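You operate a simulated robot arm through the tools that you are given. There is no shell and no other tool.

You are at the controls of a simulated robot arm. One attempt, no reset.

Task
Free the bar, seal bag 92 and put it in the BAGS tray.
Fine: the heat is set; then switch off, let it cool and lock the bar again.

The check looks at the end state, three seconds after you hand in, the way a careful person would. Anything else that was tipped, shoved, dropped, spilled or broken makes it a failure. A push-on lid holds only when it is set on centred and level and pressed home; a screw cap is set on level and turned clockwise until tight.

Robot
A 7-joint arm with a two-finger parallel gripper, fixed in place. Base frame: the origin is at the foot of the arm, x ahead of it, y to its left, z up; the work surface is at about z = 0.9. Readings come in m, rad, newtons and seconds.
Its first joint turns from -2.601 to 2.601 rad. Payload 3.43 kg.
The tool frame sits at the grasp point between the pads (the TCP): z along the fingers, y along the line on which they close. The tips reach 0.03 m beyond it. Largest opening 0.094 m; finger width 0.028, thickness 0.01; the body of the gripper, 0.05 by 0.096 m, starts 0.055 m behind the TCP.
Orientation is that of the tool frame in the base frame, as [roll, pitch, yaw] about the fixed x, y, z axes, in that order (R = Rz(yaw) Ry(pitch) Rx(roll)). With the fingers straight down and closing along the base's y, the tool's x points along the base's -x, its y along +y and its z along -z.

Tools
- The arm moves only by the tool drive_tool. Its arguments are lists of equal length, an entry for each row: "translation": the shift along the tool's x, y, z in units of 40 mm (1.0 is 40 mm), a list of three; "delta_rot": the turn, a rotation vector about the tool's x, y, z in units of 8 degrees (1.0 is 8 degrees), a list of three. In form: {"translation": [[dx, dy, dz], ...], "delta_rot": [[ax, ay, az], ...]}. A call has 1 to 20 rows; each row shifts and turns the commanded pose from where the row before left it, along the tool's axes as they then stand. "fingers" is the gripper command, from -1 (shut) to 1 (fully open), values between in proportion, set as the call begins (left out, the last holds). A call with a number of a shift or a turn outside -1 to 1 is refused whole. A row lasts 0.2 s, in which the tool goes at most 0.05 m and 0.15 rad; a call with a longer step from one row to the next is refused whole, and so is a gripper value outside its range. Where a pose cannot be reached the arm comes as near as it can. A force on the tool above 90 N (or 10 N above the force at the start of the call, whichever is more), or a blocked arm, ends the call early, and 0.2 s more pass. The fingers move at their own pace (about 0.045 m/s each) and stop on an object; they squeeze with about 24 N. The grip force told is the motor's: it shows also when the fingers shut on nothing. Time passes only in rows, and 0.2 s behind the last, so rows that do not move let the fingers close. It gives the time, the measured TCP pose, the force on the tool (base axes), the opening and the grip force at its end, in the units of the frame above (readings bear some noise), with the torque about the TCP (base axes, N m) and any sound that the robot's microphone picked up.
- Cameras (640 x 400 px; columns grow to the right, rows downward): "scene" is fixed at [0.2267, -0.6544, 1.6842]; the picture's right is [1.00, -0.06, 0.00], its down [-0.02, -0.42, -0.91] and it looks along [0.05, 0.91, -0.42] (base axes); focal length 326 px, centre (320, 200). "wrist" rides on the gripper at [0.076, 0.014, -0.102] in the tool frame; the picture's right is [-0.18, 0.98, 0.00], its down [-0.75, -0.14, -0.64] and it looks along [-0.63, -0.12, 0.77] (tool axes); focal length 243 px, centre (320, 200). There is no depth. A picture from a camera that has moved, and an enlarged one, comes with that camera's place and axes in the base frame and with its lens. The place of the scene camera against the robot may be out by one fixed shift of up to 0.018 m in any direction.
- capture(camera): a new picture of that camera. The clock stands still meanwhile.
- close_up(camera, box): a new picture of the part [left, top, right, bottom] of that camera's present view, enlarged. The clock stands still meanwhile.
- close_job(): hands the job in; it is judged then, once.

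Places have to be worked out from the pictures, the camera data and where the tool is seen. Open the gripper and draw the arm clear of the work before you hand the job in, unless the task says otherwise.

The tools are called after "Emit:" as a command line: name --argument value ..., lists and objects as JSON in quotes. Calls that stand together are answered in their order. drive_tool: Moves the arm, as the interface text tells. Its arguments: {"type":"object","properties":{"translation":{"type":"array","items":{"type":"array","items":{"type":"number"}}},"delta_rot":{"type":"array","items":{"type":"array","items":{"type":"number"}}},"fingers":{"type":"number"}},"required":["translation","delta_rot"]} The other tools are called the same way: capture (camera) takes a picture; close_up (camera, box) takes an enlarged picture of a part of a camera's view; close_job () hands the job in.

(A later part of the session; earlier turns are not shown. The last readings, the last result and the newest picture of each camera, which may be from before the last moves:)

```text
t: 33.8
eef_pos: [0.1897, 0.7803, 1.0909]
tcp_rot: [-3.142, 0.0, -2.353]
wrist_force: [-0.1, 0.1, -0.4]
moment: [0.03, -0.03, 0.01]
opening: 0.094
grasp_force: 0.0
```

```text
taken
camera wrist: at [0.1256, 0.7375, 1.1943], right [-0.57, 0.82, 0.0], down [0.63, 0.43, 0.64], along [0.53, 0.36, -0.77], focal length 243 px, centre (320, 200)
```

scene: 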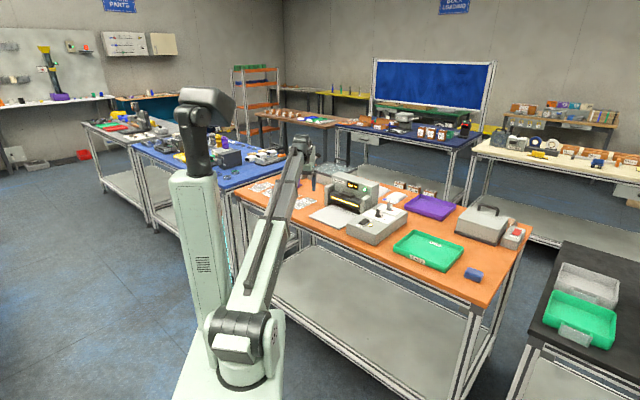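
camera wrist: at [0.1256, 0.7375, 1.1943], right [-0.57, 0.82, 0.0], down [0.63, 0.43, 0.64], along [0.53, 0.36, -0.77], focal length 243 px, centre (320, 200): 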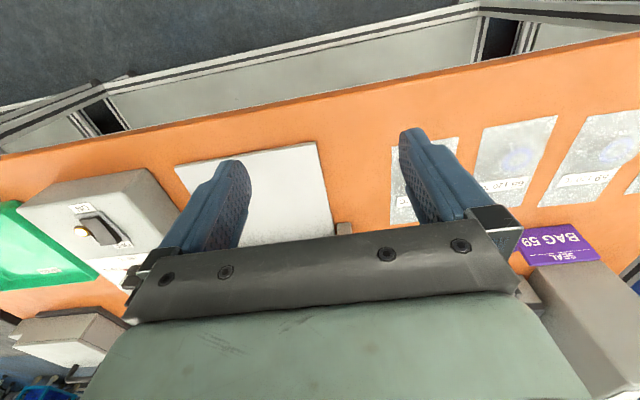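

Yaw is now aligned with the bag's axis (−135°). I shift sideways about 0.12 m so bag 92 is straight ahead between the fingers.

Emit:
drive_tool --translation '[[0, 1, 0], [0, 1, 0], [0, 1, 0], [0, 0, 0]]' --delta_rot '[[0, 0, 0], [0, 0, 0], [0, 0, 0], [0, 0, 0]]'

Emit:
capture --camera "wrist"

Emit:
close_up --camera "wrist" --box '[220, 90, 440, 240]'

```text
t: 34.8
eef_pos: [0.1039, 0.8647, 1.0912]
tcp_rot: [-3.141, 0.0, -2.354]
wrist_force: [0.7, -0.5, 0.4]
moment: [-0.02, -0.02, -0.01]
opening: 0.0939
grasp_force: 0.1
```

```text
taken
camera wrist: at [0.0411, 0.8224, 1.194], right [-0.57, 0.82, 0.0], down [0.63, 0.43, 0.64], along [0.53, 0.36, -0.77], focal length 243 px, centre (320, 200)
```

wrist: 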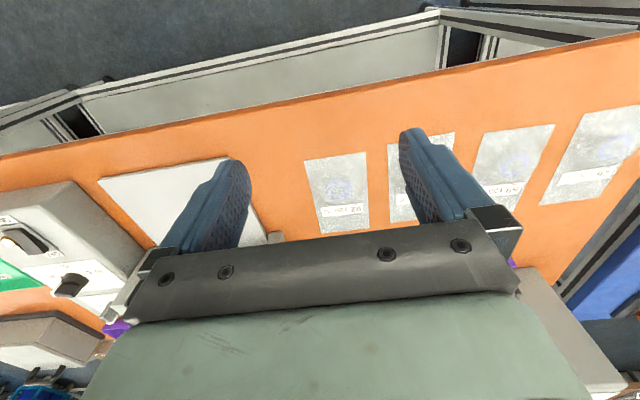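

```text
2.67 times, centred on (330, 165) of wrist
camera zoom: at [0.0411, 0.8224, 1.194], right [-0.57, 0.82, 0.0], down [0.63, 0.43, 0.64], along [0.53, 0.36, -0.77], focal length 647 px, centre (293, 293)
```

zoom: 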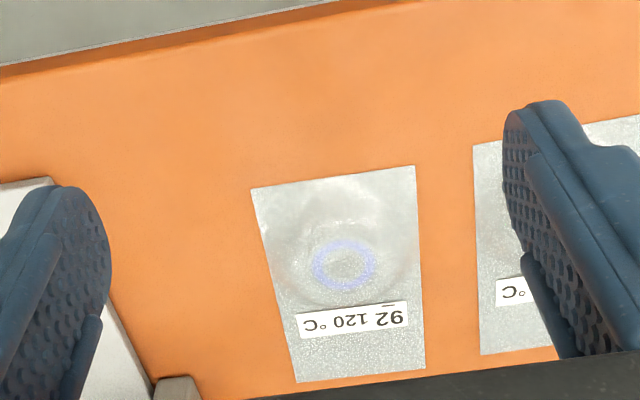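

Bag 92's corners triangulate to a 0.085 × 0.150 m film with axis at about 43.5°; dome centre ≈ (0.199, 0.962). I move above it, fully open, and refine yaw to −136.5°.

Emit:
drive_tool --translation '[[-0.85, 0.13, 0], [-0.85, 0, 0], [-0.85, 0, 0], [-0.8, 0, 0], [0, 0, 0]]' --delta_rot '[[0, 0, 0.2], [0, 0, 0], [0, 0, 0], [0, 0, 0], [0, 0, 0]]'

Emit:
drive_tool --translation '[[0, 0, 0.9], [0, 0, 0.8], [0, 0, 0.6], [0, 0, 0]]' --delta_rot '[[0, 0, 0], [0, 0, 0], [0, 0, 0], [0, 0, 0]]'

Emit:
capture --camera "wrist"

Emit:
close_up --camera "scene" --box '[250, 150, 350, 220]'

```text
t: 36.0
eef_pos: [0.1969, 0.9603, 1.0902]
tcp_rot: [3.141, 0.0, -2.382]
wrist_force: [0.5, -0.3, -0.2]
moment: [0.0, 0.02, -0.02]
opening: 0.0938
grasp_force: 0.1
```

```text
t: 37.0
eef_pos: [0.1984, 0.9613, 0.9978]
tcp_rot: [3.139, 0.0, -2.383]
wrist_force: [-0.5, -0.8, 0.0]
moment: [0.0, 0.02, -0.03]
opening: 0.0938
grasp_force: 0.0
```

```text
taken
camera wrist: at [0.1329, 0.9197, 1.1015], right [-0.54, 0.84, 0.0], down [0.64, 0.42, 0.64], along [0.54, 0.35, -0.77], focal length 243 px, centre (320, 200)
```

wrist: 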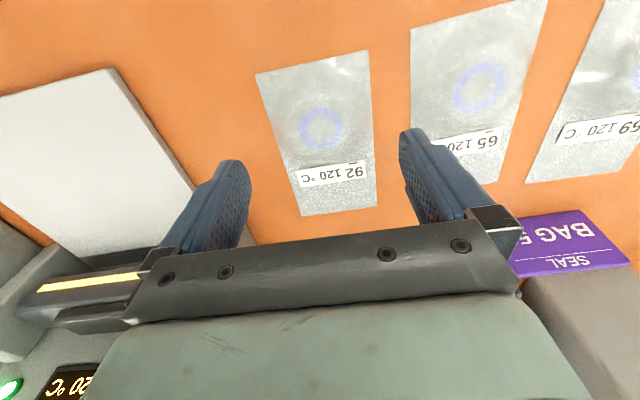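

```text
5.71 times, centred on (300, 185) of scene
camera zoom: at [0.2267, -0.6544, 1.6842], right [1.0, -0.06, 0.0], down [-0.02, -0.42, -0.91], along [0.05, 0.91, -0.42], focal length 1865 px, centre (434, 286)
```

zoom: 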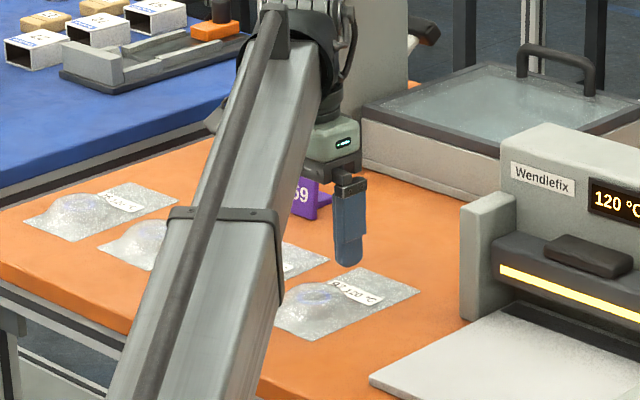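

The closer view confirms bag centreline within 1 mm of the tool's. I descend slowly towards tips ≈ 3–4 mm above the bench, straddling the bag.

Emit:
drive_tool --translation '[[0, 0, 0.6], [0, 0, 0.5], [0, 0, 0.25], [0, 0, 0.15], [0, 0, 0]]' --delta_rot '[[0, 0, 0], [0, 0, 0], [0, 0, 0], [0, 0, 0], [0, 0, 0]]'

Emit:
capture --camera "wrist"

Emit:
close_up --camera "scene" --box '[270, 170, 350, 225]'

```text
t: 38.2
eef_pos: [0.1971, 0.9614, 0.9382]
tcp_rot: [-3.141, -0.002, -2.382]
wrist_force: [-0.2, 0.4, -0.2]
moment: [0.03, 0.02, 0.0]
opening: 0.0942
grasp_force: 0.0
```

```text
taken
camera wrist: at [0.1324, 0.9201, 1.042], right [-0.54, 0.84, 0.0], down [0.64, 0.42, 0.64], along [0.54, 0.35, -0.77], focal length 243 px, centre (320, 200)
```

wrist: 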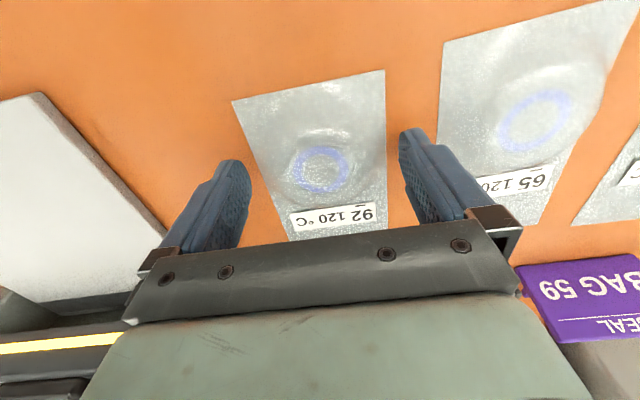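

```text
7.27 times, centred on (310, 198) of scene
camera zoom: at [0.2267, -0.6544, 1.6842], right [1.0, -0.06, 0.0], down [-0.02, -0.42, -0.91], along [0.05, 0.91, -0.42], focal length 2374 px, centre (393, 218)
```

zoom: 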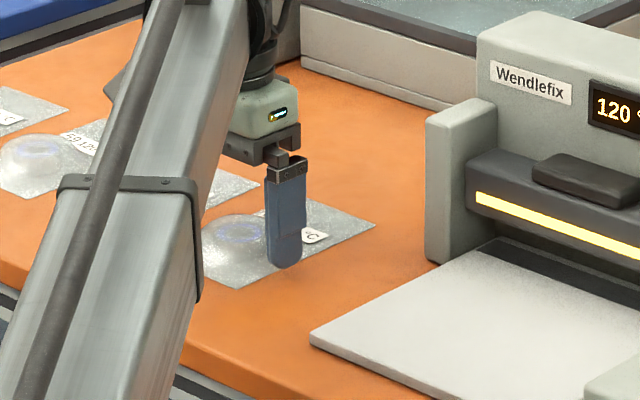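

Aligned on both sides. I lower a further 4 mm and close the fingers gently onto the bag.

Emit:
drive_tool --translation '[[0, 0, 0.1], [0, 0, 0]]' --delta_rot '[[0, 0, 0], [0, 0, 0]]'

Emit:
drive_tool --translation '[[0, 0, 0], [0, 0, 0], [0, 0, 0], [0, 0, 0], [0, 0, 0]]' --delta_rot '[[0, 0, 0], [0, 0, 0], [0, 0, 0], [0, 0, 0], [0, 0, 0]]' --fingers -1

Emit:
capture --camera "wrist"

Emit:
close_up --camera "scene" --box '[270, 170, 350, 225]'

```text
t: 38.8
eef_pos: [0.1972, 0.9603, 0.9349]
tcp_rot: [-3.141, 0.002, -2.382]
wrist_force: [-0.6, 0.1, -0.6]
moment: [0.0, -0.02, -0.02]
opening: 0.0944
grasp_force: 0.1
```

```text
t: 40.0
eef_pos: [0.1976, 0.9609, 0.9338]
tcp_rot: [-3.14, 0.0, -2.38]
wrist_force: [-0.5, 1.0, 0.0]
moment: [0.02, 0.03, 0.03]
opening: 0.0467
grasp_force: 23.5
```

```text
taken
camera wrist: at [0.1324, 0.9198, 1.0382], right [-0.54, 0.84, 0.0], down [0.64, 0.42, 0.64], along [0.54, 0.35, -0.77], focal length 243 px, centre (320, 200)
```

wrist: 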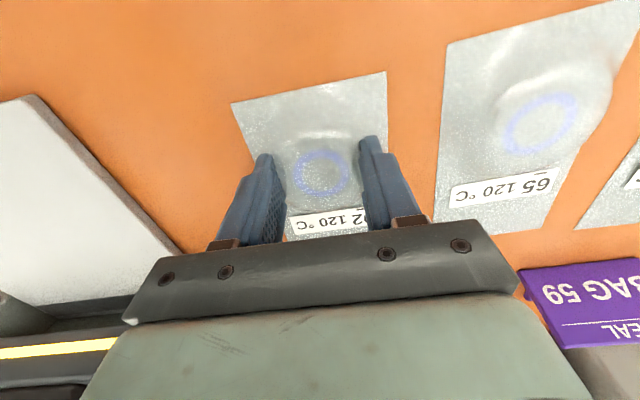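

```text
7.27 times, centred on (310, 198) of scene
camera zoom: at [0.2267, -0.6544, 1.6842], right [1.0, -0.06, 0.0], down [-0.02, -0.42, -0.91], along [0.05, 0.91, -0.42], focal length 2374 px, centre (393, 218)
```

zoom: 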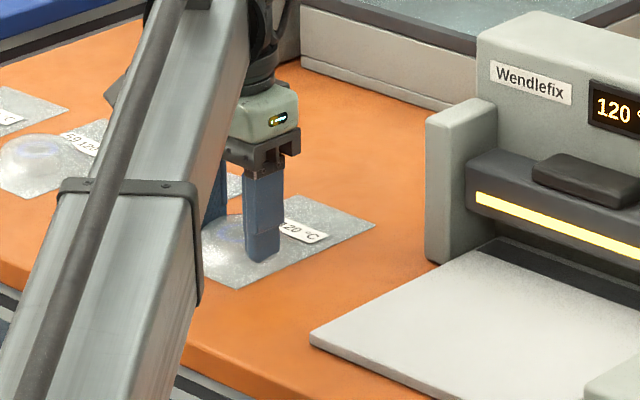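

The fingers stopped on the product at 46.7 mm with full grip force. I lift 25 mm and check that the bag comes along level.

Emit:
drive_tool --translation '[[0, 0, -0.2], [0, 0, -0.2], [0, 0, -0.3], [0, 0, 0]]' --delta_rot '[[0, 0, 0], [0, 0, 0], [0, 0, 0], [0, 0, 0]]'

Emit:
capture --camera "wrist"

Emit:
close_up --camera "scene" --box '[270, 170, 350, 225]'

```text
t: 41.0
eef_pos: [0.1997, 0.9622, 0.9639]
tcp_rot: [3.142, -0.001, -2.383]
wrist_force: [0.1, 0.4, -0.9]
moment: [0.01, 0.0, -0.04]
opening: 0.0468
grasp_force: 24.1
```

```text
taken
camera wrist: at [0.133, 0.9206, 1.0665], right [-0.54, 0.84, 0.0], down [0.64, 0.42, 0.64], along [0.54, 0.35, -0.77], focal length 243 px, centre (320, 200)
```

wrist: 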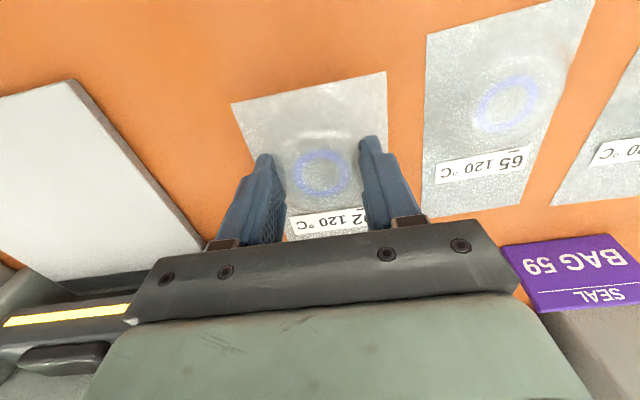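

```text
7.27 times, centred on (310, 198) of scene
camera zoom: at [0.2267, -0.6544, 1.6842], right [1.0, -0.06, 0.0], down [-0.02, -0.42, -0.91], along [0.05, 0.91, -0.42], focal length 2374 px, centre (393, 218)
```

zoom: 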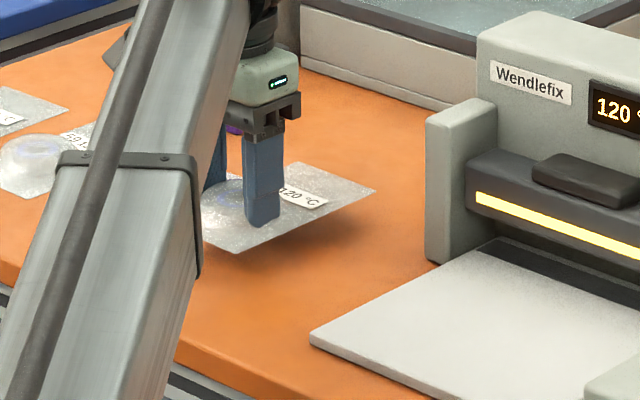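

The bag is held rigid and level. Before inserting it, I look at the sealer's jaw geometry from the scene camera now that the arm is out of the way.

Emit:
close_up --camera "scene" --box '[325, 170, 375, 201]'

Emit:
close_up --camera "scene" --box '[305, 165, 405, 228]'

Emit:
close_up --camera "wrist" --box '[0, 60, 260, 400]'

```text
12.80 times, centred on (350, 186) of scene
camera zoom: at [0.2267, -0.6544, 1.6842], right [1.0, -0.06, 0.0], down [-0.02, -0.42, -0.91], along [0.05, 0.91, -0.42], focal length 4178 px, centre (-64, 386)
```

zoom: 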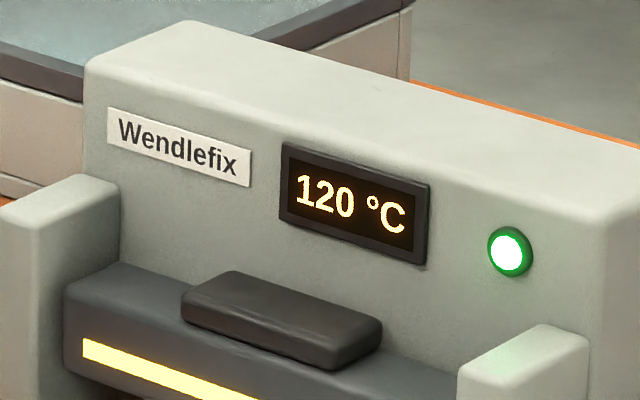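

```text
6.35 times, centred on (355, 196) of scene
camera zoom: at [0.2267, -0.6544, 1.6842], right [1.0, -0.06, 0.0], down [-0.02, -0.42, -0.91], along [0.05, 0.91, -0.42], focal length 2073 px, centre (98, 222)
```

zoom: 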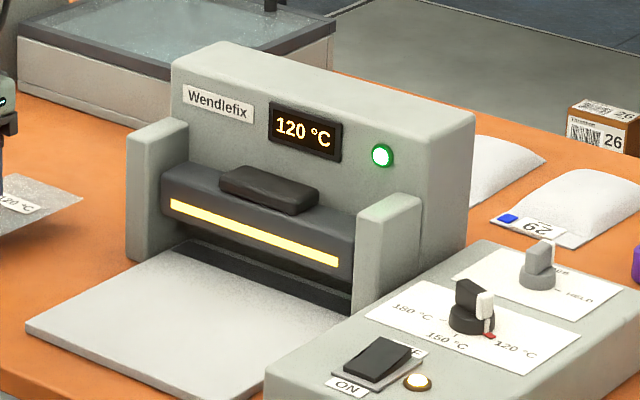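

```text
1.18 times, centred on (130, 230) of wrist
camera zoom: at [0.133, 0.9206, 1.0665], right [-0.54, 0.84, 0.0], down [0.64, 0.42, 0.64], along [0.54, 0.35, -0.77], focal length 285 px, centre (544, 165)
```

zoom: 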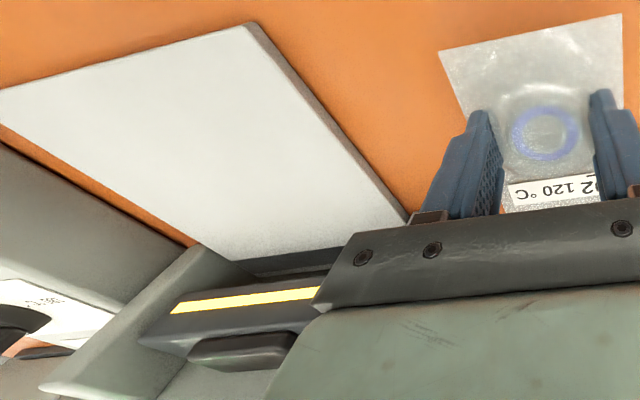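

I need the jaw gap in more detail, so I zoom in on the region between bar and base.

Emit:
close_up --camera "scene" --box '[326, 190, 364, 218]'

```text
14.29 times, centred on (345, 204) of scene
camera zoom: at [0.2267, -0.6544, 1.6842], right [1.0, -0.06, 0.0], down [-0.02, -0.42, -0.91], along [0.05, 0.91, -0.42], focal length 4663 px, centre (-37, 143)
```

zoom: 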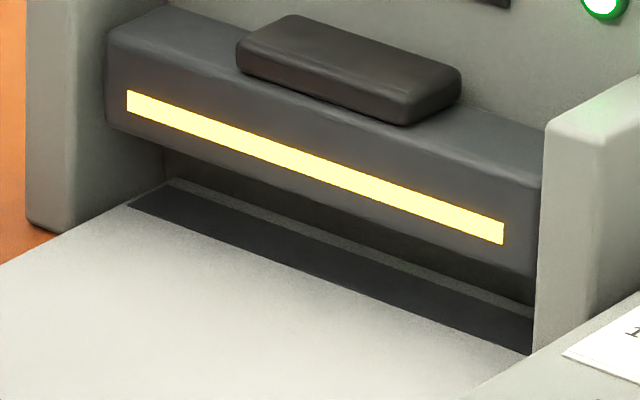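

The jaw is clear: dark sealing strip at about u≈0.94–0.965 (u = along machine depth), bar underside ≈0.94, bed ≈0.906, so a gap of about 34 mm. I raise the bag, back it toward the front of the bench, then carry it sideways to in front of the sealer's centre.

Emit:
drive_tool --translation '[[0, 0, -0.5], [0, 0, -0.4], [0.65, 0, 0], [0.65, 0, 0], [0, -0.73, 0], [0, -0.73, 0], [0, -0.73, 0], [0, -0.73, 0], [0, -0.73, 0], [0, -0.73, 0], [0, -0.73, 0], [0, -0.73, 0], [0, 0, 0]]' --delta_rot '[[0, 0, -0.16], [0, 0, 0], [0, 0, 0], [0, 0, 0], [0, 0, 0], [0, 0, 0], [0, 0, 0], [0, 0, 0], [0, 0, 0], [0, 0, 0], [0, 0, 0], [0, 0, 0], [0, 0, 0]]'

Emit:
capture --camera "wrist"

Emit:
capture --camera "scene"

Emit:
close_up --camera "scene" --box '[305, 165, 405, 228]'

```text
t: 43.8
eef_pos: [0.3269, 0.759, 0.9992]
tcp_rot: [-3.141, -0.001, -2.359]
wrist_force: [-0.9, -0.4, -1.7]
moment: [-0.01, 0.01, -0.03]
opening: 0.0467
grasp_force: 24.1
```

```text
taken
camera wrist: at [0.2615, 0.716, 1.1021], right [-0.56, 0.83, 0.0], down [0.63, 0.43, 0.64], along [0.53, 0.36, -0.77], focal length 243 px, centre (320, 200)
```

wrist: 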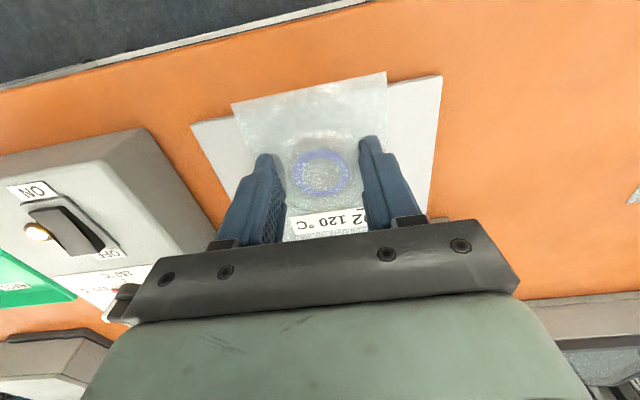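

```text
taken
```

scene: 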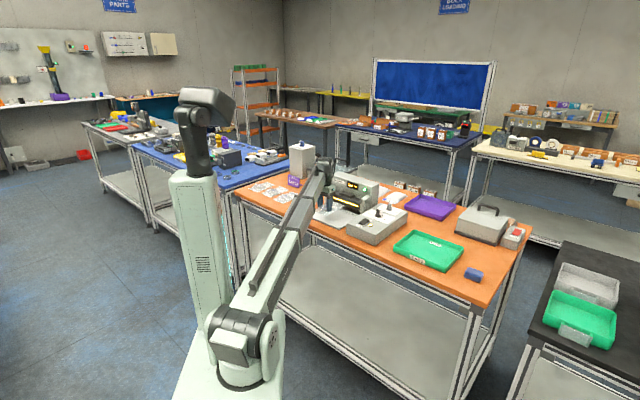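

```text
6.35 times, centred on (355, 196) of scene
camera zoom: at [0.2267, -0.6544, 1.6842], right [1.0, -0.06, 0.0], down [-0.02, -0.42, -0.91], along [0.05, 0.91, -0.42], focal length 2073 px, centre (98, 222)
```

zoom: 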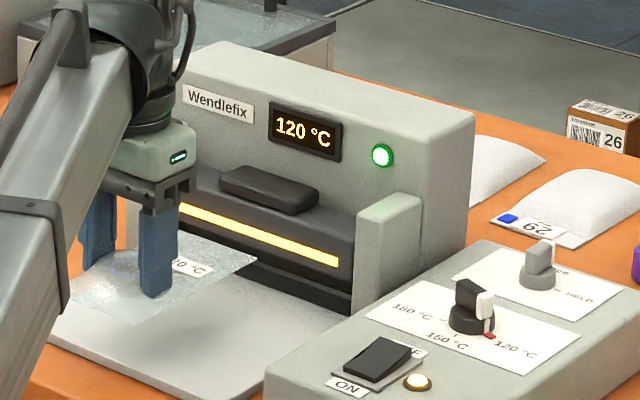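

Bag centred with the bed (v≈0.305 vs bed mid 0.301). I lower it to hover about 9 mm above the bed, still outside the jaw, and check the height against the gap.

Emit:
drive_tool --translation '[[0, 0, 0.6], [0, 0, 0.4], [0, 0, 0.25], [0, 0, 0]]' --delta_rot '[[0, 0, 0], [0, 0, 0], [0, 0, 0], [0, 0, 0]]'

Emit:
close_up --camera "scene" --box '[310, 182, 370, 220]'

Emit:
capture --camera "wrist"

```text
t: 44.8
eef_pos: [0.3258, 0.7577, 0.9487]
tcp_rot: [-3.141, 0.001, -2.36]
wrist_force: [0.6, 0.5, -1.5]
moment: [0.01, -0.01, 0.0]
opening: 0.0468
grasp_force: 23.9
```

```text
10.53 times, centred on (340, 201) of scene
camera zoom: at [0.2267, -0.6544, 1.6842], right [1.0, -0.06, 0.0], down [-0.02, -0.42, -0.91], along [0.05, 0.91, -0.42], focal length 3436 px, centre (110, 190)
```

zoom: 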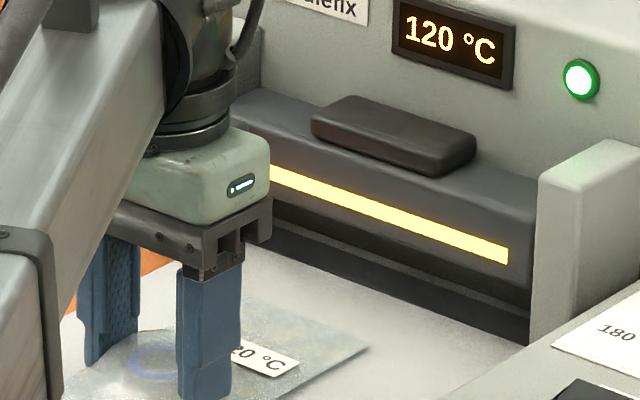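

```text
taken
camera wrist: at [0.2614, 0.716, 1.0521], right [-0.56, 0.83, 0.0], down [0.63, 0.43, 0.64], along [0.53, 0.36, -0.77], focal length 243 px, centre (320, 200)
```

wrist: 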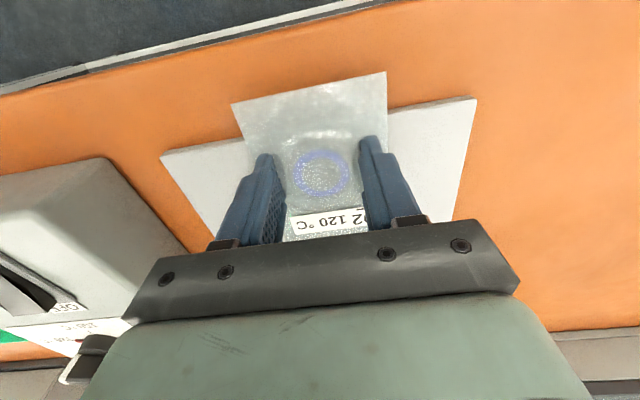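

The bag's corner projects to u≈0.873 as expected, and the strip spans u≈0.942–0.969. I slide the bag forward about 0.097 m at this height so that its mouth reaches u≈0.972 under the bar.

Emit:
drive_tool --translation '[[-0.5, 0, 0], [-0.5, 0, 0], [-0.4, 0, 0], [-0.4, 0, 0], [-0.3, 0, 0], [-0.32, 0, 0], [0, 0, 0]]' --delta_rot '[[0, 0, 0], [0, 0, 0], [0, 0, 0], [0, 0, 0], [0, 0, 0], [0, 0, 0], [0, 0, 0]]'

Emit:
close_up --camera "scene" --box '[318, 182, 378, 220]'

Emit:
capture --camera "wrist"

```text
t: 46.4
eef_pos: [0.3935, 0.8269, 0.9486]
tcp_rot: [3.141, -0.003, -2.36]
wrist_force: [-10.4, -9.4, 0.1]
moment: [-0.22, 0.5, 0.01]
opening: 0.0469
grasp_force: 24.0
```

```text
10.53 times, centred on (348, 201) of scene
camera zoom: at [0.2267, -0.6544, 1.6842], right [1.0, -0.06, 0.0], down [-0.02, -0.42, -0.91], along [0.05, 0.91, -0.42], focal length 3436 px, centre (25, 190)
```

zoom: 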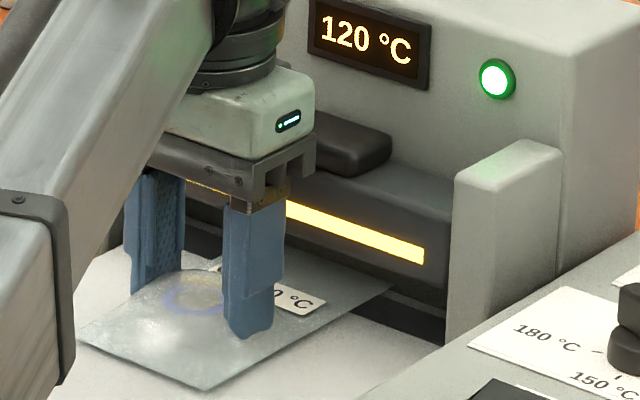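

```text
taken
camera wrist: at [0.3287, 0.7829, 1.0521], right [-0.56, 0.83, 0.0], down [0.63, 0.43, 0.64], along [0.53, 0.36, -0.77], focal length 243 px, centre (320, 200)
```

wrist: 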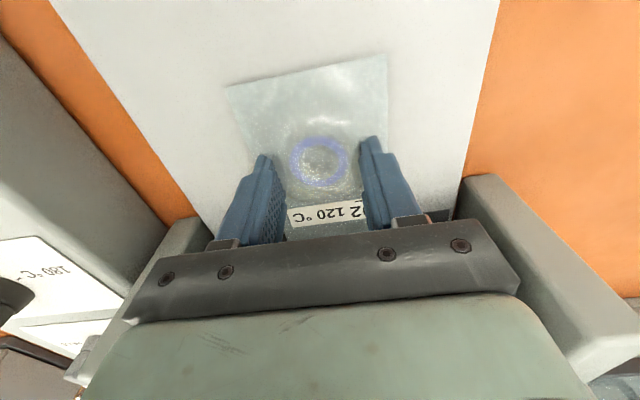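

A 14 N push-back and the bag slid about 8 mm in the grip: the mouth has met the back stop at u≈0.965, so the header fills the sealing strip. I relieve the pressure slightly and lower the bag onto the bed.

Emit:
drive_tool --translation '[[0.06, 0, 0], [0, 0, 0.1], [0, 0, 0.08], [0, 0, 0]]' --delta_rot '[[0, 0, 0], [0, 0, 0], [0, 0, 0], [0, 0, 0]]'

Emit:
close_up --camera "scene" --box '[318, 182, 378, 220]'

```text
t: 47.4
eef_pos: [0.3935, 0.8241, 0.9428]
tcp_rot: [-3.141, 0.004, -2.36]
wrist_force: [1.6, 1.6, 27.3]
moment: [-0.18, 0.06, 0.0]
opening: 0.047
grasp_force: 24.4
```

```text
10.53 times, centred on (348, 201) of scene
camera zoom: at [0.2267, -0.6544, 1.6842], right [1.0, -0.06, 0.0], down [-0.02, -0.42, -0.91], along [0.05, 0.91, -0.42], focal length 3436 px, centre (25, 190)
```

zoom: 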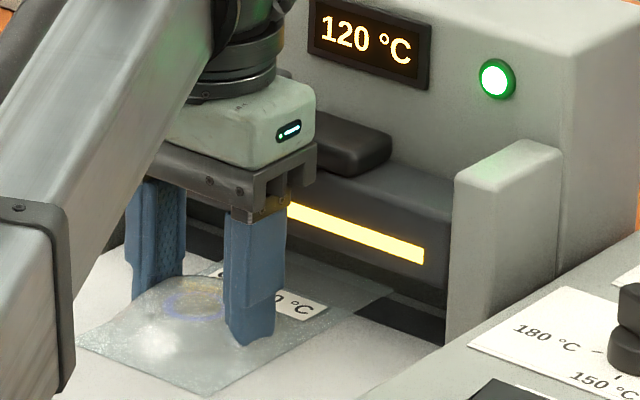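

The bag now rests on the bed (27 N reaction). I ease up 2 mm and open the fingers.

Emit:
drive_tool --translation '[[0, 0, -0.05], [0, 0, 0]]' --delta_rot '[[0, 0, 0], [0, 0, 0]]'

Emit:
drive_tool --translation '[[0, 0, 0], [0, 0, 0], [0, 0, 0], [0, 0, 0]]' --delta_rot '[[0, 0, 0], [0, 0, 0], [0, 0, 0], [0, 0, 0]]' --fingers 0.7

Emit:
close_up --camera "scene" --box '[318, 182, 378, 220]'

Emit:
capture --camera "wrist"

```text
t: 48.0
eef_pos: [0.3934, 0.8246, 0.9435]
tcp_rot: [-3.141, 0.002, -2.36]
wrist_force: [4.4, 3.4, 14.6]
moment: [0.6, -0.58, -0.04]
opening: 0.0469
grasp_force: 24.1
```

```text
t: 49.0
eef_pos: [0.3938, 0.8241, 0.9437]
tcp_rot: [3.141, 0.002, -2.36]
wrist_force: [-2.9, -0.1, 9.1]
moment: [-0.02, 0.03, 0.02]
opening: 0.0789
grasp_force: 0.2
```

```text
10.53 times, centred on (348, 201) of scene
camera zoom: at [0.2267, -0.6544, 1.6842], right [1.0, -0.06, 0.0], down [-0.02, -0.42, -0.91], along [0.05, 0.91, -0.42], focal length 3436 px, centre (25, 190)
```

zoom: 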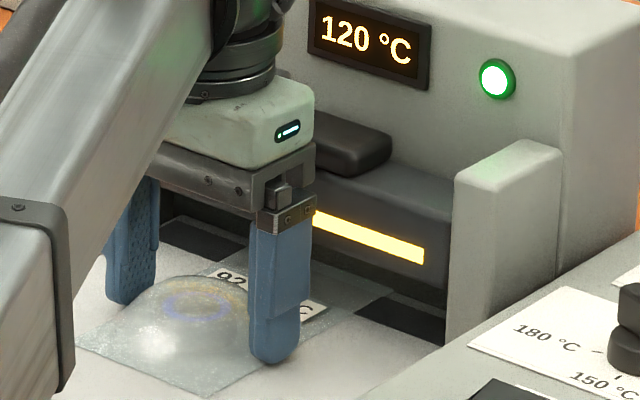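

```text
taken
camera wrist: at [0.3283, 0.782, 1.0474], right [-0.56, 0.83, 0.0], down [0.63, 0.43, 0.64], along [0.53, 0.36, -0.77], focal length 243 px, centre (320, 200)
```

wrist: 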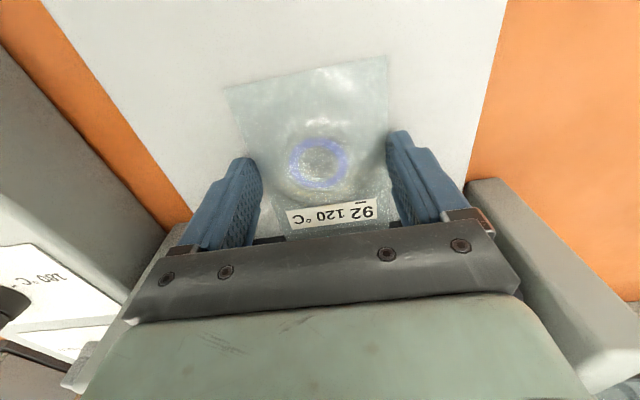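

Released, bag lying flat. I rise straight up, then retract a little to view the bag in the jaw.

Emit:
drive_tool --translation '[[0, 0, -0.2], [0, 0, -0.5], [0, 0, -0.9], [0, 0, -0.9], [0, 0, -0.9], [0, 0, -0.6], [0, 0, 0]]' --delta_rot '[[0, 0, 0], [0, 0, 0], [0, 0, 0], [0, 0, 0], [0, 0, 0], [0, 0, 0], [0, 0, 0]]'

Emit:
capture --camera "wrist"

Emit:
close_up --camera "scene" --box '[318, 182, 378, 220]'

```text
t: 50.6
eef_pos: [0.3928, 0.8264, 1.1037]
tcp_rot: [-3.14, 0.0, -2.36]
wrist_force: [0.4, 0.1, -0.1]
moment: [0.02, 0.01, 0.03]
opening: 0.08
grasp_force: 0.0
```

```text
taken
camera wrist: at [0.3284, 0.7829, 1.207], right [-0.56, 0.83, 0.0], down [0.63, 0.43, 0.64], along [0.53, 0.36, -0.77], focal length 243 px, centre (320, 200)
```

wrist: 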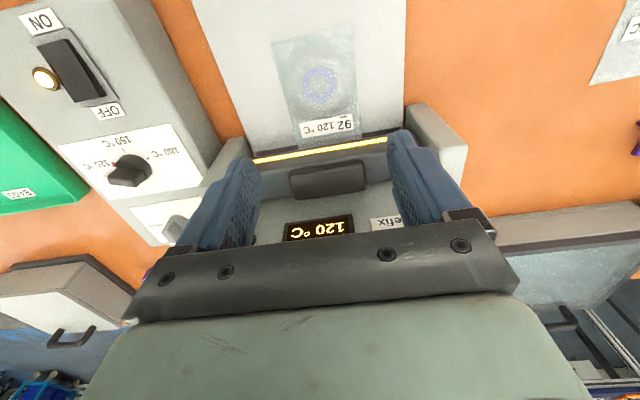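

```text
10.53 times, centred on (348, 201) of scene
camera zoom: at [0.2267, -0.6544, 1.6842], right [1.0, -0.06, 0.0], down [-0.02, -0.42, -0.91], along [0.05, 0.91, -0.42], focal length 3436 px, centre (25, 190)
```

zoom: 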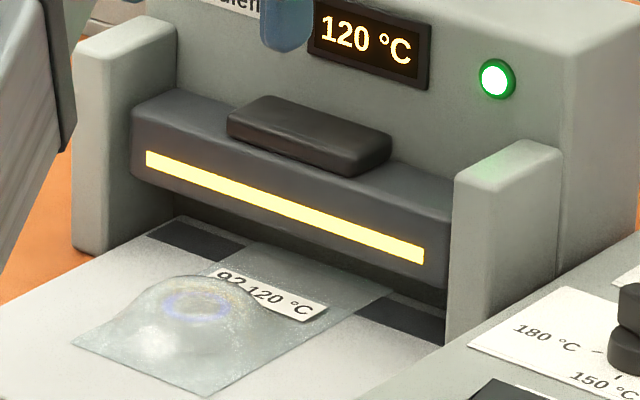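

The bag lies correctly with its header on the strip. I zoom in on the bar's pad and the housing behind it, to plan how to press without touching the housing.

Emit:
close_up --camera "wrist" --box '[230, 110, 430, 245]'

Emit:
close_up --camera "scene" --box '[326, 176, 366, 204]'

```text
2.96 times, centred on (330, 178) of wrist
camera zoom: at [0.3284, 0.7829, 1.207], right [-0.56, 0.83, 0.0], down [0.63, 0.43, 0.64], along [0.53, 0.36, -0.77], focal length 719 px, centre (290, 267)
```

zoom: 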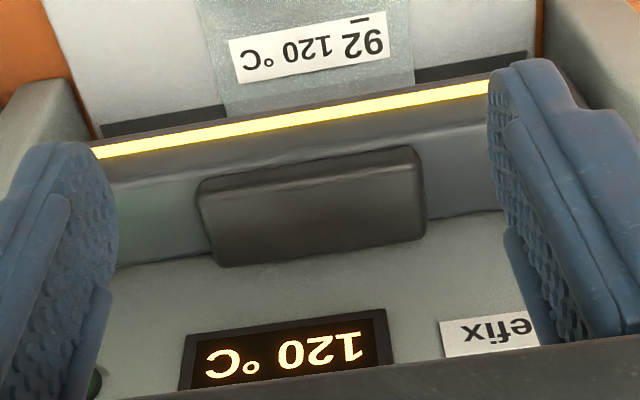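

```text
14.29 times, centred on (346, 190) of scene
camera zoom: at [0.2267, -0.6544, 1.6842], right [1.0, -0.06, 0.0], down [-0.02, -0.42, -0.91], along [0.05, 0.91, -0.42], focal length 4663 px, centre (-51, 343)
```

zoom: 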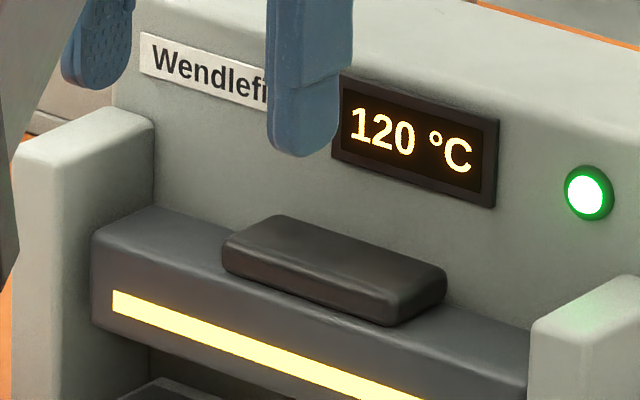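

Refined from the wrist view: pad spans u≈0.928–0.960 at v≈0.30, top z≈0.986; housing face at u≈0.963. To keep the gripper body off the housing I'll press with closed fingers tilted 10° back, TCP u≈0.937. First I close, tilt and move over the pad at height.

Emit:
drive_tool --translation '[[0, 0, 0], [0, 0, 0], [0, 0, 0], [0, 0, 0]]' --delta_rot '[[0, -0.65, 0], [0, -0.6, 0], [0, 0, 0], [0, 0, 0]]' --fingers -1

Emit:
drive_tool --translation '[[-0.6155, -0.055, 0.1085], [-0.6155, -0.055, 0.1085], [-0.6155, -0.055, 0.1085], [0, 0, 0]]' --delta_rot '[[0, 0, 0], [0, 0, 0], [0, 0, 0], [0, 0, 0]]'

Emit:
capture --camera "wrist"

Emit:
close_up --camera "scene" --box '[318, 164, 388, 210]'

```text
t: 51.6
eef_pos: [0.3931, 0.8245, 1.1047]
tcp_rot: [-3.141, 0.175, -2.36]
wrist_force: [0.3, 0.3, 0.6]
moment: [-0.02, 0.0, 0.01]
opening: 0.0
grasp_force: 6.6
```

```text
t: 52.6
eef_pos: [0.4492, 0.8733, 1.1051]
tcp_rot: [3.141, 0.176, -2.36]
wrist_force: [0.6, 0.4, -0.7]
moment: [0.02, -0.01, -0.01]
opening: 0.0
grasp_force: 23.8
```

```text
taken
camera wrist: at [0.3739, 0.819, 1.1931], right [-0.56, 0.83, 0.03], down [0.55, 0.34, 0.76], along [0.62, 0.45, -0.65], focal length 243 px, centre (320, 200)
```

wrist: 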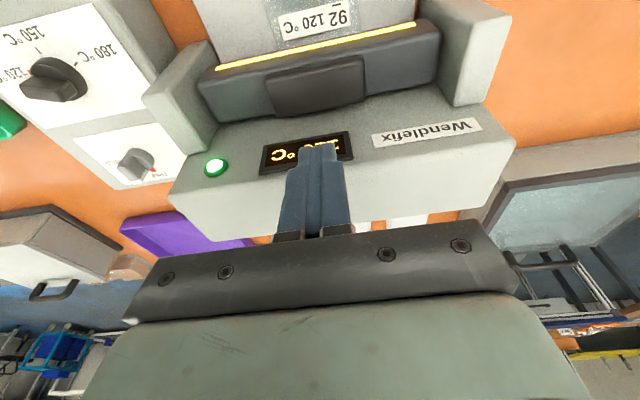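

```text
8.70 times, centred on (353, 187) of scene
camera zoom: at [0.2267, -0.6544, 1.6842], right [1.0, -0.06, 0.0], down [-0.02, -0.42, -0.91], along [0.05, 0.91, -0.42], focal length 2838 px, centre (33, 313)
```

zoom: 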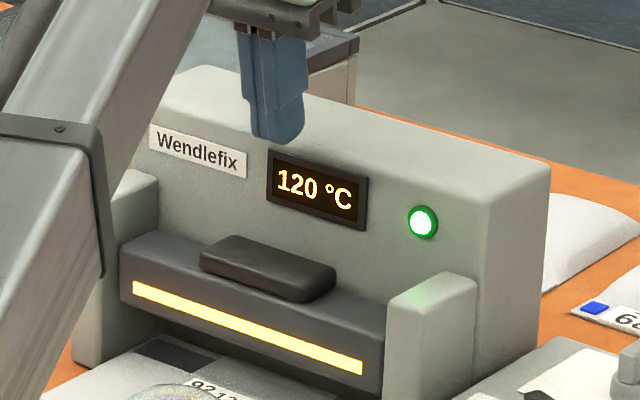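

TCP is at u≈0.935, v≈0.300, over the pad. I descend vertically to just above the pad and check clearance.

Emit:
drive_tool --translation '[[0.12, 0, 0.68], [0.12, 0, 0.68], [0.105, 0, 0.6], [0, 0, 0]]' --delta_rot '[[0, 0, 0], [0, 0, 0], [0, 0, 0], [0, 0, 0]]'

Emit:
capture --camera "wrist"

Emit:
close_up --camera "scene" --box '[318, 164, 388, 210]'

```text
t: 53.6
eef_pos: [0.4485, 0.8729, 1.0243]
tcp_rot: [3.14, 0.175, -2.359]
wrist_force: [0.7, -0.4, 2.8]
moment: [-0.03, 0.02, 0.07]
opening: 0.0
grasp_force: 23.9
```

```text
taken
camera wrist: at [0.3731, 0.8194, 1.1129], right [-0.56, 0.83, 0.03], down [0.55, 0.34, 0.76], along [0.62, 0.45, -0.65], focal length 243 px, centre (320, 200)
```

wrist: 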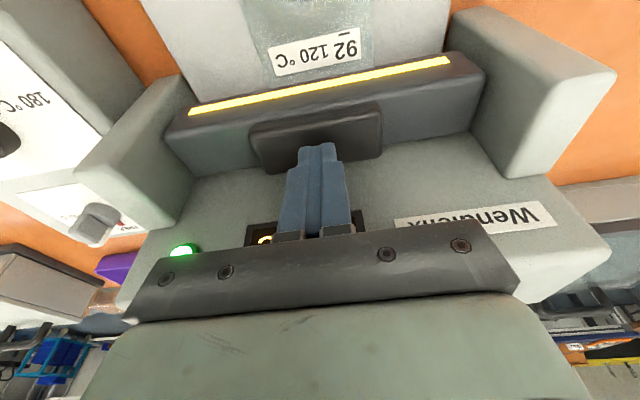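

```text
8.70 times, centred on (353, 187) of scene
camera zoom: at [0.2267, -0.6544, 1.6842], right [1.0, -0.06, 0.0], down [-0.02, -0.42, -0.91], along [0.05, 0.91, -0.42], focal length 2838 px, centre (33, 313)
```

zoom: 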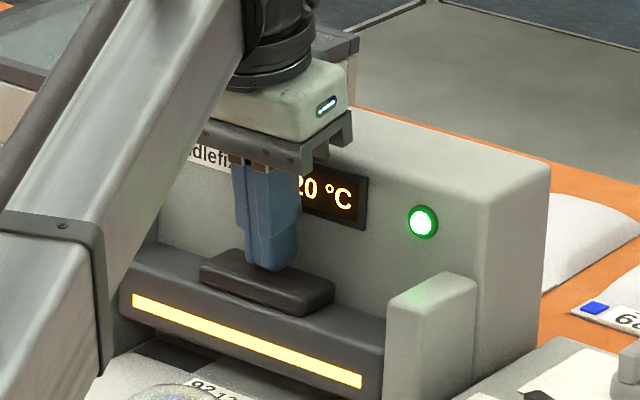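

Light first contact (2.8 N) with the pad at TCP z≈1.024. I shift 3 mm back for more housing clearance and press down in small steps, reading force.

Emit:
drive_tool --translation '[[0.07, 0, -0.05], [0.022, 0, 0.125], [0.022, 0, 0.125], [0, 0, 0]]' --delta_rot '[[0, 0, 0], [0, 0, 0], [0, 0, 0], [0, 0, 0]]'

```text
t: 54.6
eef_pos: [0.4488, 0.8712, 1.0162]
tcp_rot: [-3.141, 0.173, -2.359]
wrist_force: [-1.9, 0.9, 3.7]
moment: [0.02, 0.1, -0.01]
opening: 0.0
grasp_force: 24.6
```

The bar yields with only about 4 N, so it is free. I continue down.

Emit:
drive_tool --translation '[[0.022, 0, 0.125], [0.022, 0, 0.125], [0.022, 0, 0.125], [0, 0, 0]]' --delta_rot '[[0, 0, 0], [0, 0, 0], [0, 0, 0], [0, 0, 0]]'

Emit:
close_up --camera "scene" --box '[318, 170, 388, 216]'

```text
t: 55.6
eef_pos: [0.4484, 0.8711, 1.0013]
tcp_rot: [-3.14, 0.175, -2.358]
wrist_force: [-2.5, 3.4, 10.0]
moment: [0.06, 0.13, 0.05]
opening: 0.0
grasp_force: 24.0
```

```text
8.70 times, centred on (353, 193) of scene
camera zoom: at [0.2267, -0.6544, 1.6842], right [1.0, -0.06, 0.0], down [-0.02, -0.42, -0.91], along [0.05, 0.91, -0.42], focal length 2838 px, centre (33, 261)
```

zoom: 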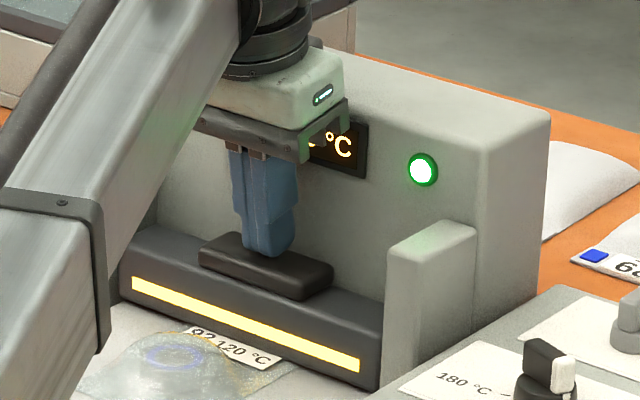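

The bar is following; spring force is rising gently (10 N). I continue downward in small steps.

Emit:
drive_tool --translation '[[0.022, 0, 0.125], [0.022, 0, 0.125], [0, 0, 0]]' --delta_rot '[[0, 0, 0], [0, 0, 0], [0, 0, 0]]'

Emit:
close_up --camera "scene" --box '[318, 170, 388, 216]'

```text
t: 56.3
eef_pos: [0.4488, 0.8706, 0.9996]
tcp_rot: [3.139, 0.185, -2.358]
wrist_force: [-7.0, -8.2, 30.0]
moment: [-0.44, 0.37, 0.03]
opening: 0.0001
grasp_force: 23.8
stopped in row 3: the force on the tool passed its limit at 95 N (the readings are from after the stop); the commanded pose is now the measured one
```

```text
8.70 times, centred on (353, 193) of scene
camera zoom: at [0.2267, -0.6544, 1.6842], right [1.0, -0.06, 0.0], down [-0.02, -0.42, -0.91], along [0.05, 0.91, -0.42], focal length 2838 px, centre (33, 261)
```

zoom: 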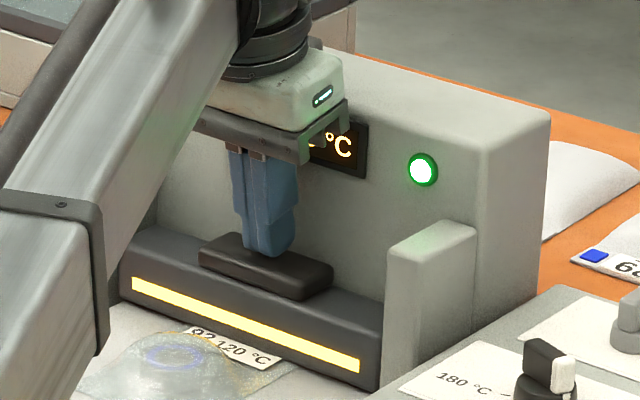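

The bar has bottomed on the bag (stroke ≈30 mm, force stop at 95 N, now holding 30 N). I hold it pressed and listen for a signal.

Emit:
drive_tool --translation '[[0.004, 0, 0.02], [0, 0, 0], [0, 0, 0]]' --delta_rot '[[0, 0, 0], [0, 0, 0], [0, 0, 0]]'

Emit:
close_up --camera "scene" --box '[318, 170, 388, 216]'

```text
t: 57.1
eef_pos: [0.4465, 0.8714, 1.0003]
tcp_rot: [3.138, 0.188, -2.359]
wrist_force: [-8.8, -11.0, 57.3]
moment: [-0.71, 0.57, 0.16]
opening: 0.0
grasp_force: 23.6
```

```text
8.70 times, centred on (353, 193) of scene
camera zoom: at [0.2267, -0.6544, 1.6842], right [1.0, -0.06, 0.0], down [-0.02, -0.42, -0.91], along [0.05, 0.91, -0.42], focal length 2838 px, centre (33, 261)
```

zoom: 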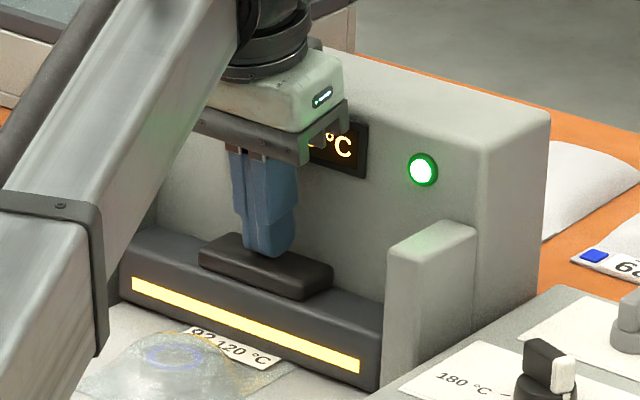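

Pressing at 57 N, bar fully down on the bag. I hold on in short spells, watching for sound and lamp.

Emit:
drive_tool --translation '[[0, 0, 0], [0, 0, 0], [0, 0, 0]]' --delta_rot '[[0, 0, 0], [0, 0, 0], [0, 0, 0]]'

Emit:
close_up --camera "scene" --box '[318, 170, 388, 216]'

```text
t: 57.9
eef_pos: [0.4481, 0.8715, 1.0005]
tcp_rot: [3.137, 0.188, -2.359]
wrist_force: [-6.7, -10.2, 58.6]
moment: [-0.65, 0.56, 0.13]
opening: 0.0003
grasp_force: 23.7
```

```text
8.70 times, centred on (353, 193) of scene
camera zoom: at [0.2267, -0.6544, 1.6842], right [1.0, -0.06, 0.0], down [-0.02, -0.42, -0.91], along [0.05, 0.91, -0.42], focal length 2838 px, centre (33, 261)
```

zoom: 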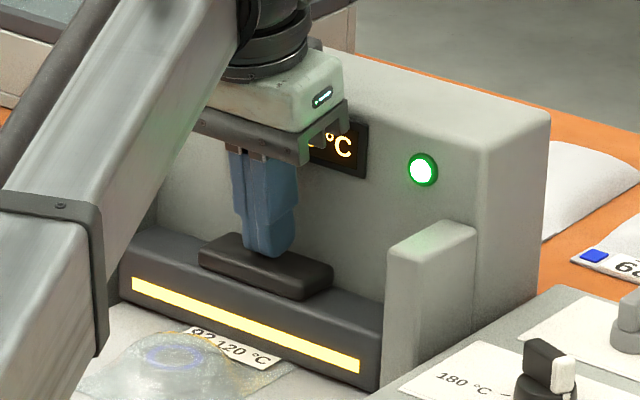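

No signal yet after about 2 s. I hold a little longer, to roughly 3.3 s in total.

Emit:
drive_tool --translation '[[0, 0, 0], [0, 0, 0], [0, 0, 0], [0, 0, 0], [0, 0, 0]]' --delta_rot '[[0, 0, 0], [0, 0, 0], [0, 0, 0], [0, 0, 0], [0, 0, 0]]'

Emit:
close_up --camera "scene" --box '[318, 170, 388, 216]'

Emit:
capture --camera "wrist"

```text
t: 59.1
eef_pos: [0.4479, 0.8714, 0.9991]
tcp_rot: [3.135, 0.188, -2.359]
wrist_force: [-5.7, -9.5, 59.8]
moment: [-0.63, 0.52, 0.03]
opening: 0.0001
grasp_force: 24.2
```

```text
8.70 times, centred on (353, 193) of scene
camera zoom: at [0.2267, -0.6544, 1.6842], right [1.0, -0.06, 0.0], down [-0.02, -0.42, -0.91], along [0.05, 0.91, -0.42], focal length 2838 px, centre (33, 261)
```

zoom: 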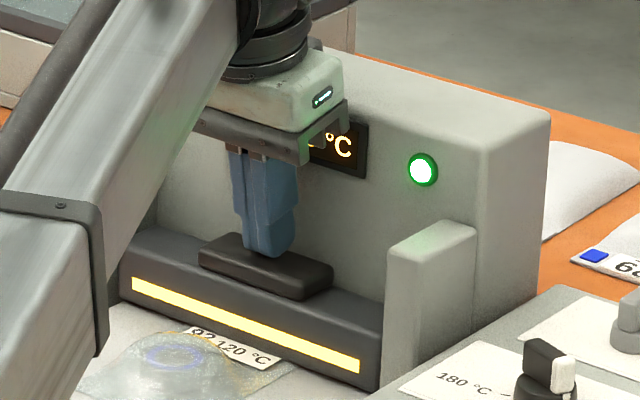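

```text
taken
camera wrist: at [0.3715, 0.8159, 1.0879], right [-0.56, 0.82, 0.04], down [0.54, 0.33, 0.77], along [0.62, 0.46, -0.64], focal length 243 px, centre (320, 200)
```

wrist: 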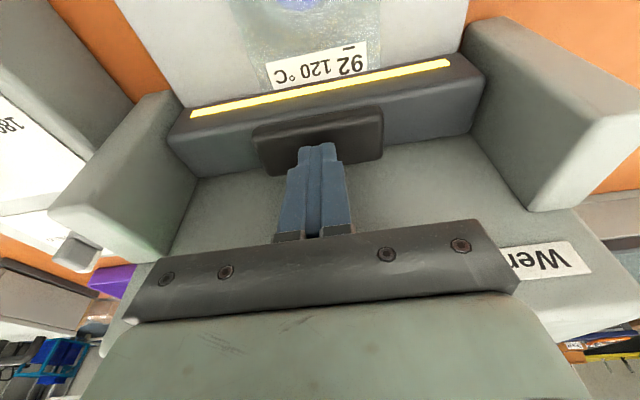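

About 3 s held at 60 N. I now lift straight up, letting the bar spring back, and inspect the bag.

Emit:
drive_tool --translation '[[-0.044, 0, -0.25], [-0.066, 0, -0.375], [-0.11, 0, -0.62], [-0.11, 0, -0.62], [-0.11, 0, -0.62], [0, 0, 0]]' --delta_rot '[[0, 0, 0], [0, 0, 0], [0, 0, 0], [0, 0, 0], [0, 0, 0], [0, 0, 0]]'

Emit:
close_up --camera "scene" --box '[318, 182, 378, 220]'

Emit:
close_up --camera "wrist" --box '[150, 0, 470, 170]'

```text
t: 60.5
eef_pos: [0.4476, 0.8719, 1.0978]
tcp_rot: [3.138, 0.181, -2.36]
wrist_force: [-0.5, 0.1, 0.4]
moment: [-0.02, 0.03, -0.01]
opening: 0.0001
grasp_force: 23.9
```

```text
10.53 times, centred on (348, 201) of scene
camera zoom: at [0.2267, -0.6544, 1.6842], right [1.0, -0.06, 0.0], down [-0.02, -0.42, -0.91], along [0.05, 0.91, -0.42], focal length 3436 px, centre (25, 190)
```

zoom: 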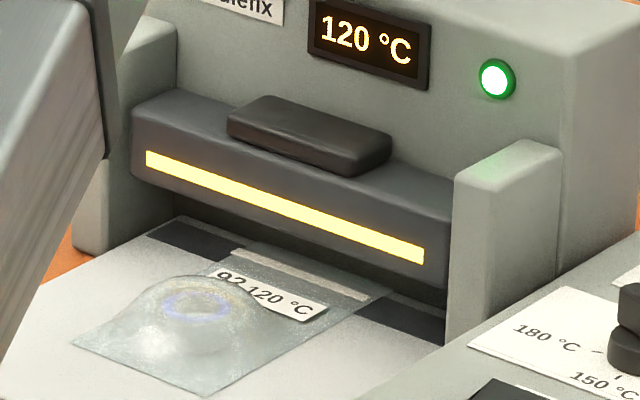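

```text
2.00 times, centred on (310, 85) of wrist
camera zoom: at [0.3719, 0.8165, 1.1856], right [-0.56, 0.82, 0.04], down [0.54, 0.34, 0.77], along [0.62, 0.45, -0.64], focal length 485 px, centre (340, 430)
```

zoom: 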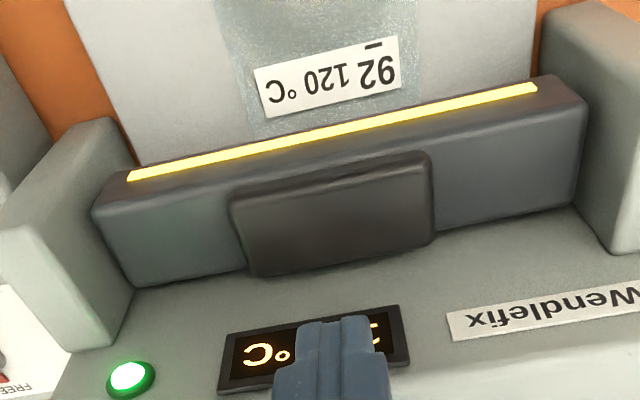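

The bar sprang back and a pale seal band now crosses the whole header. I zoom in to inspect it.

Emit:
close_up --camera "scene" --box '[322, 196, 362, 220]'

```text
16.00 times, centred on (342, 208) of scene
camera zoom: at [0.2267, -0.6544, 1.6842], right [1.0, -0.06, 0.0], down [-0.02, -0.42, -0.91], along [0.05, 0.91, -0.42], focal length 5223 px, centre (-32, 72)
```

zoom: 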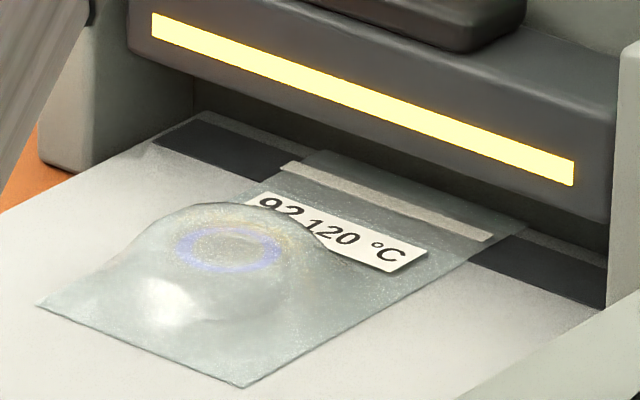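

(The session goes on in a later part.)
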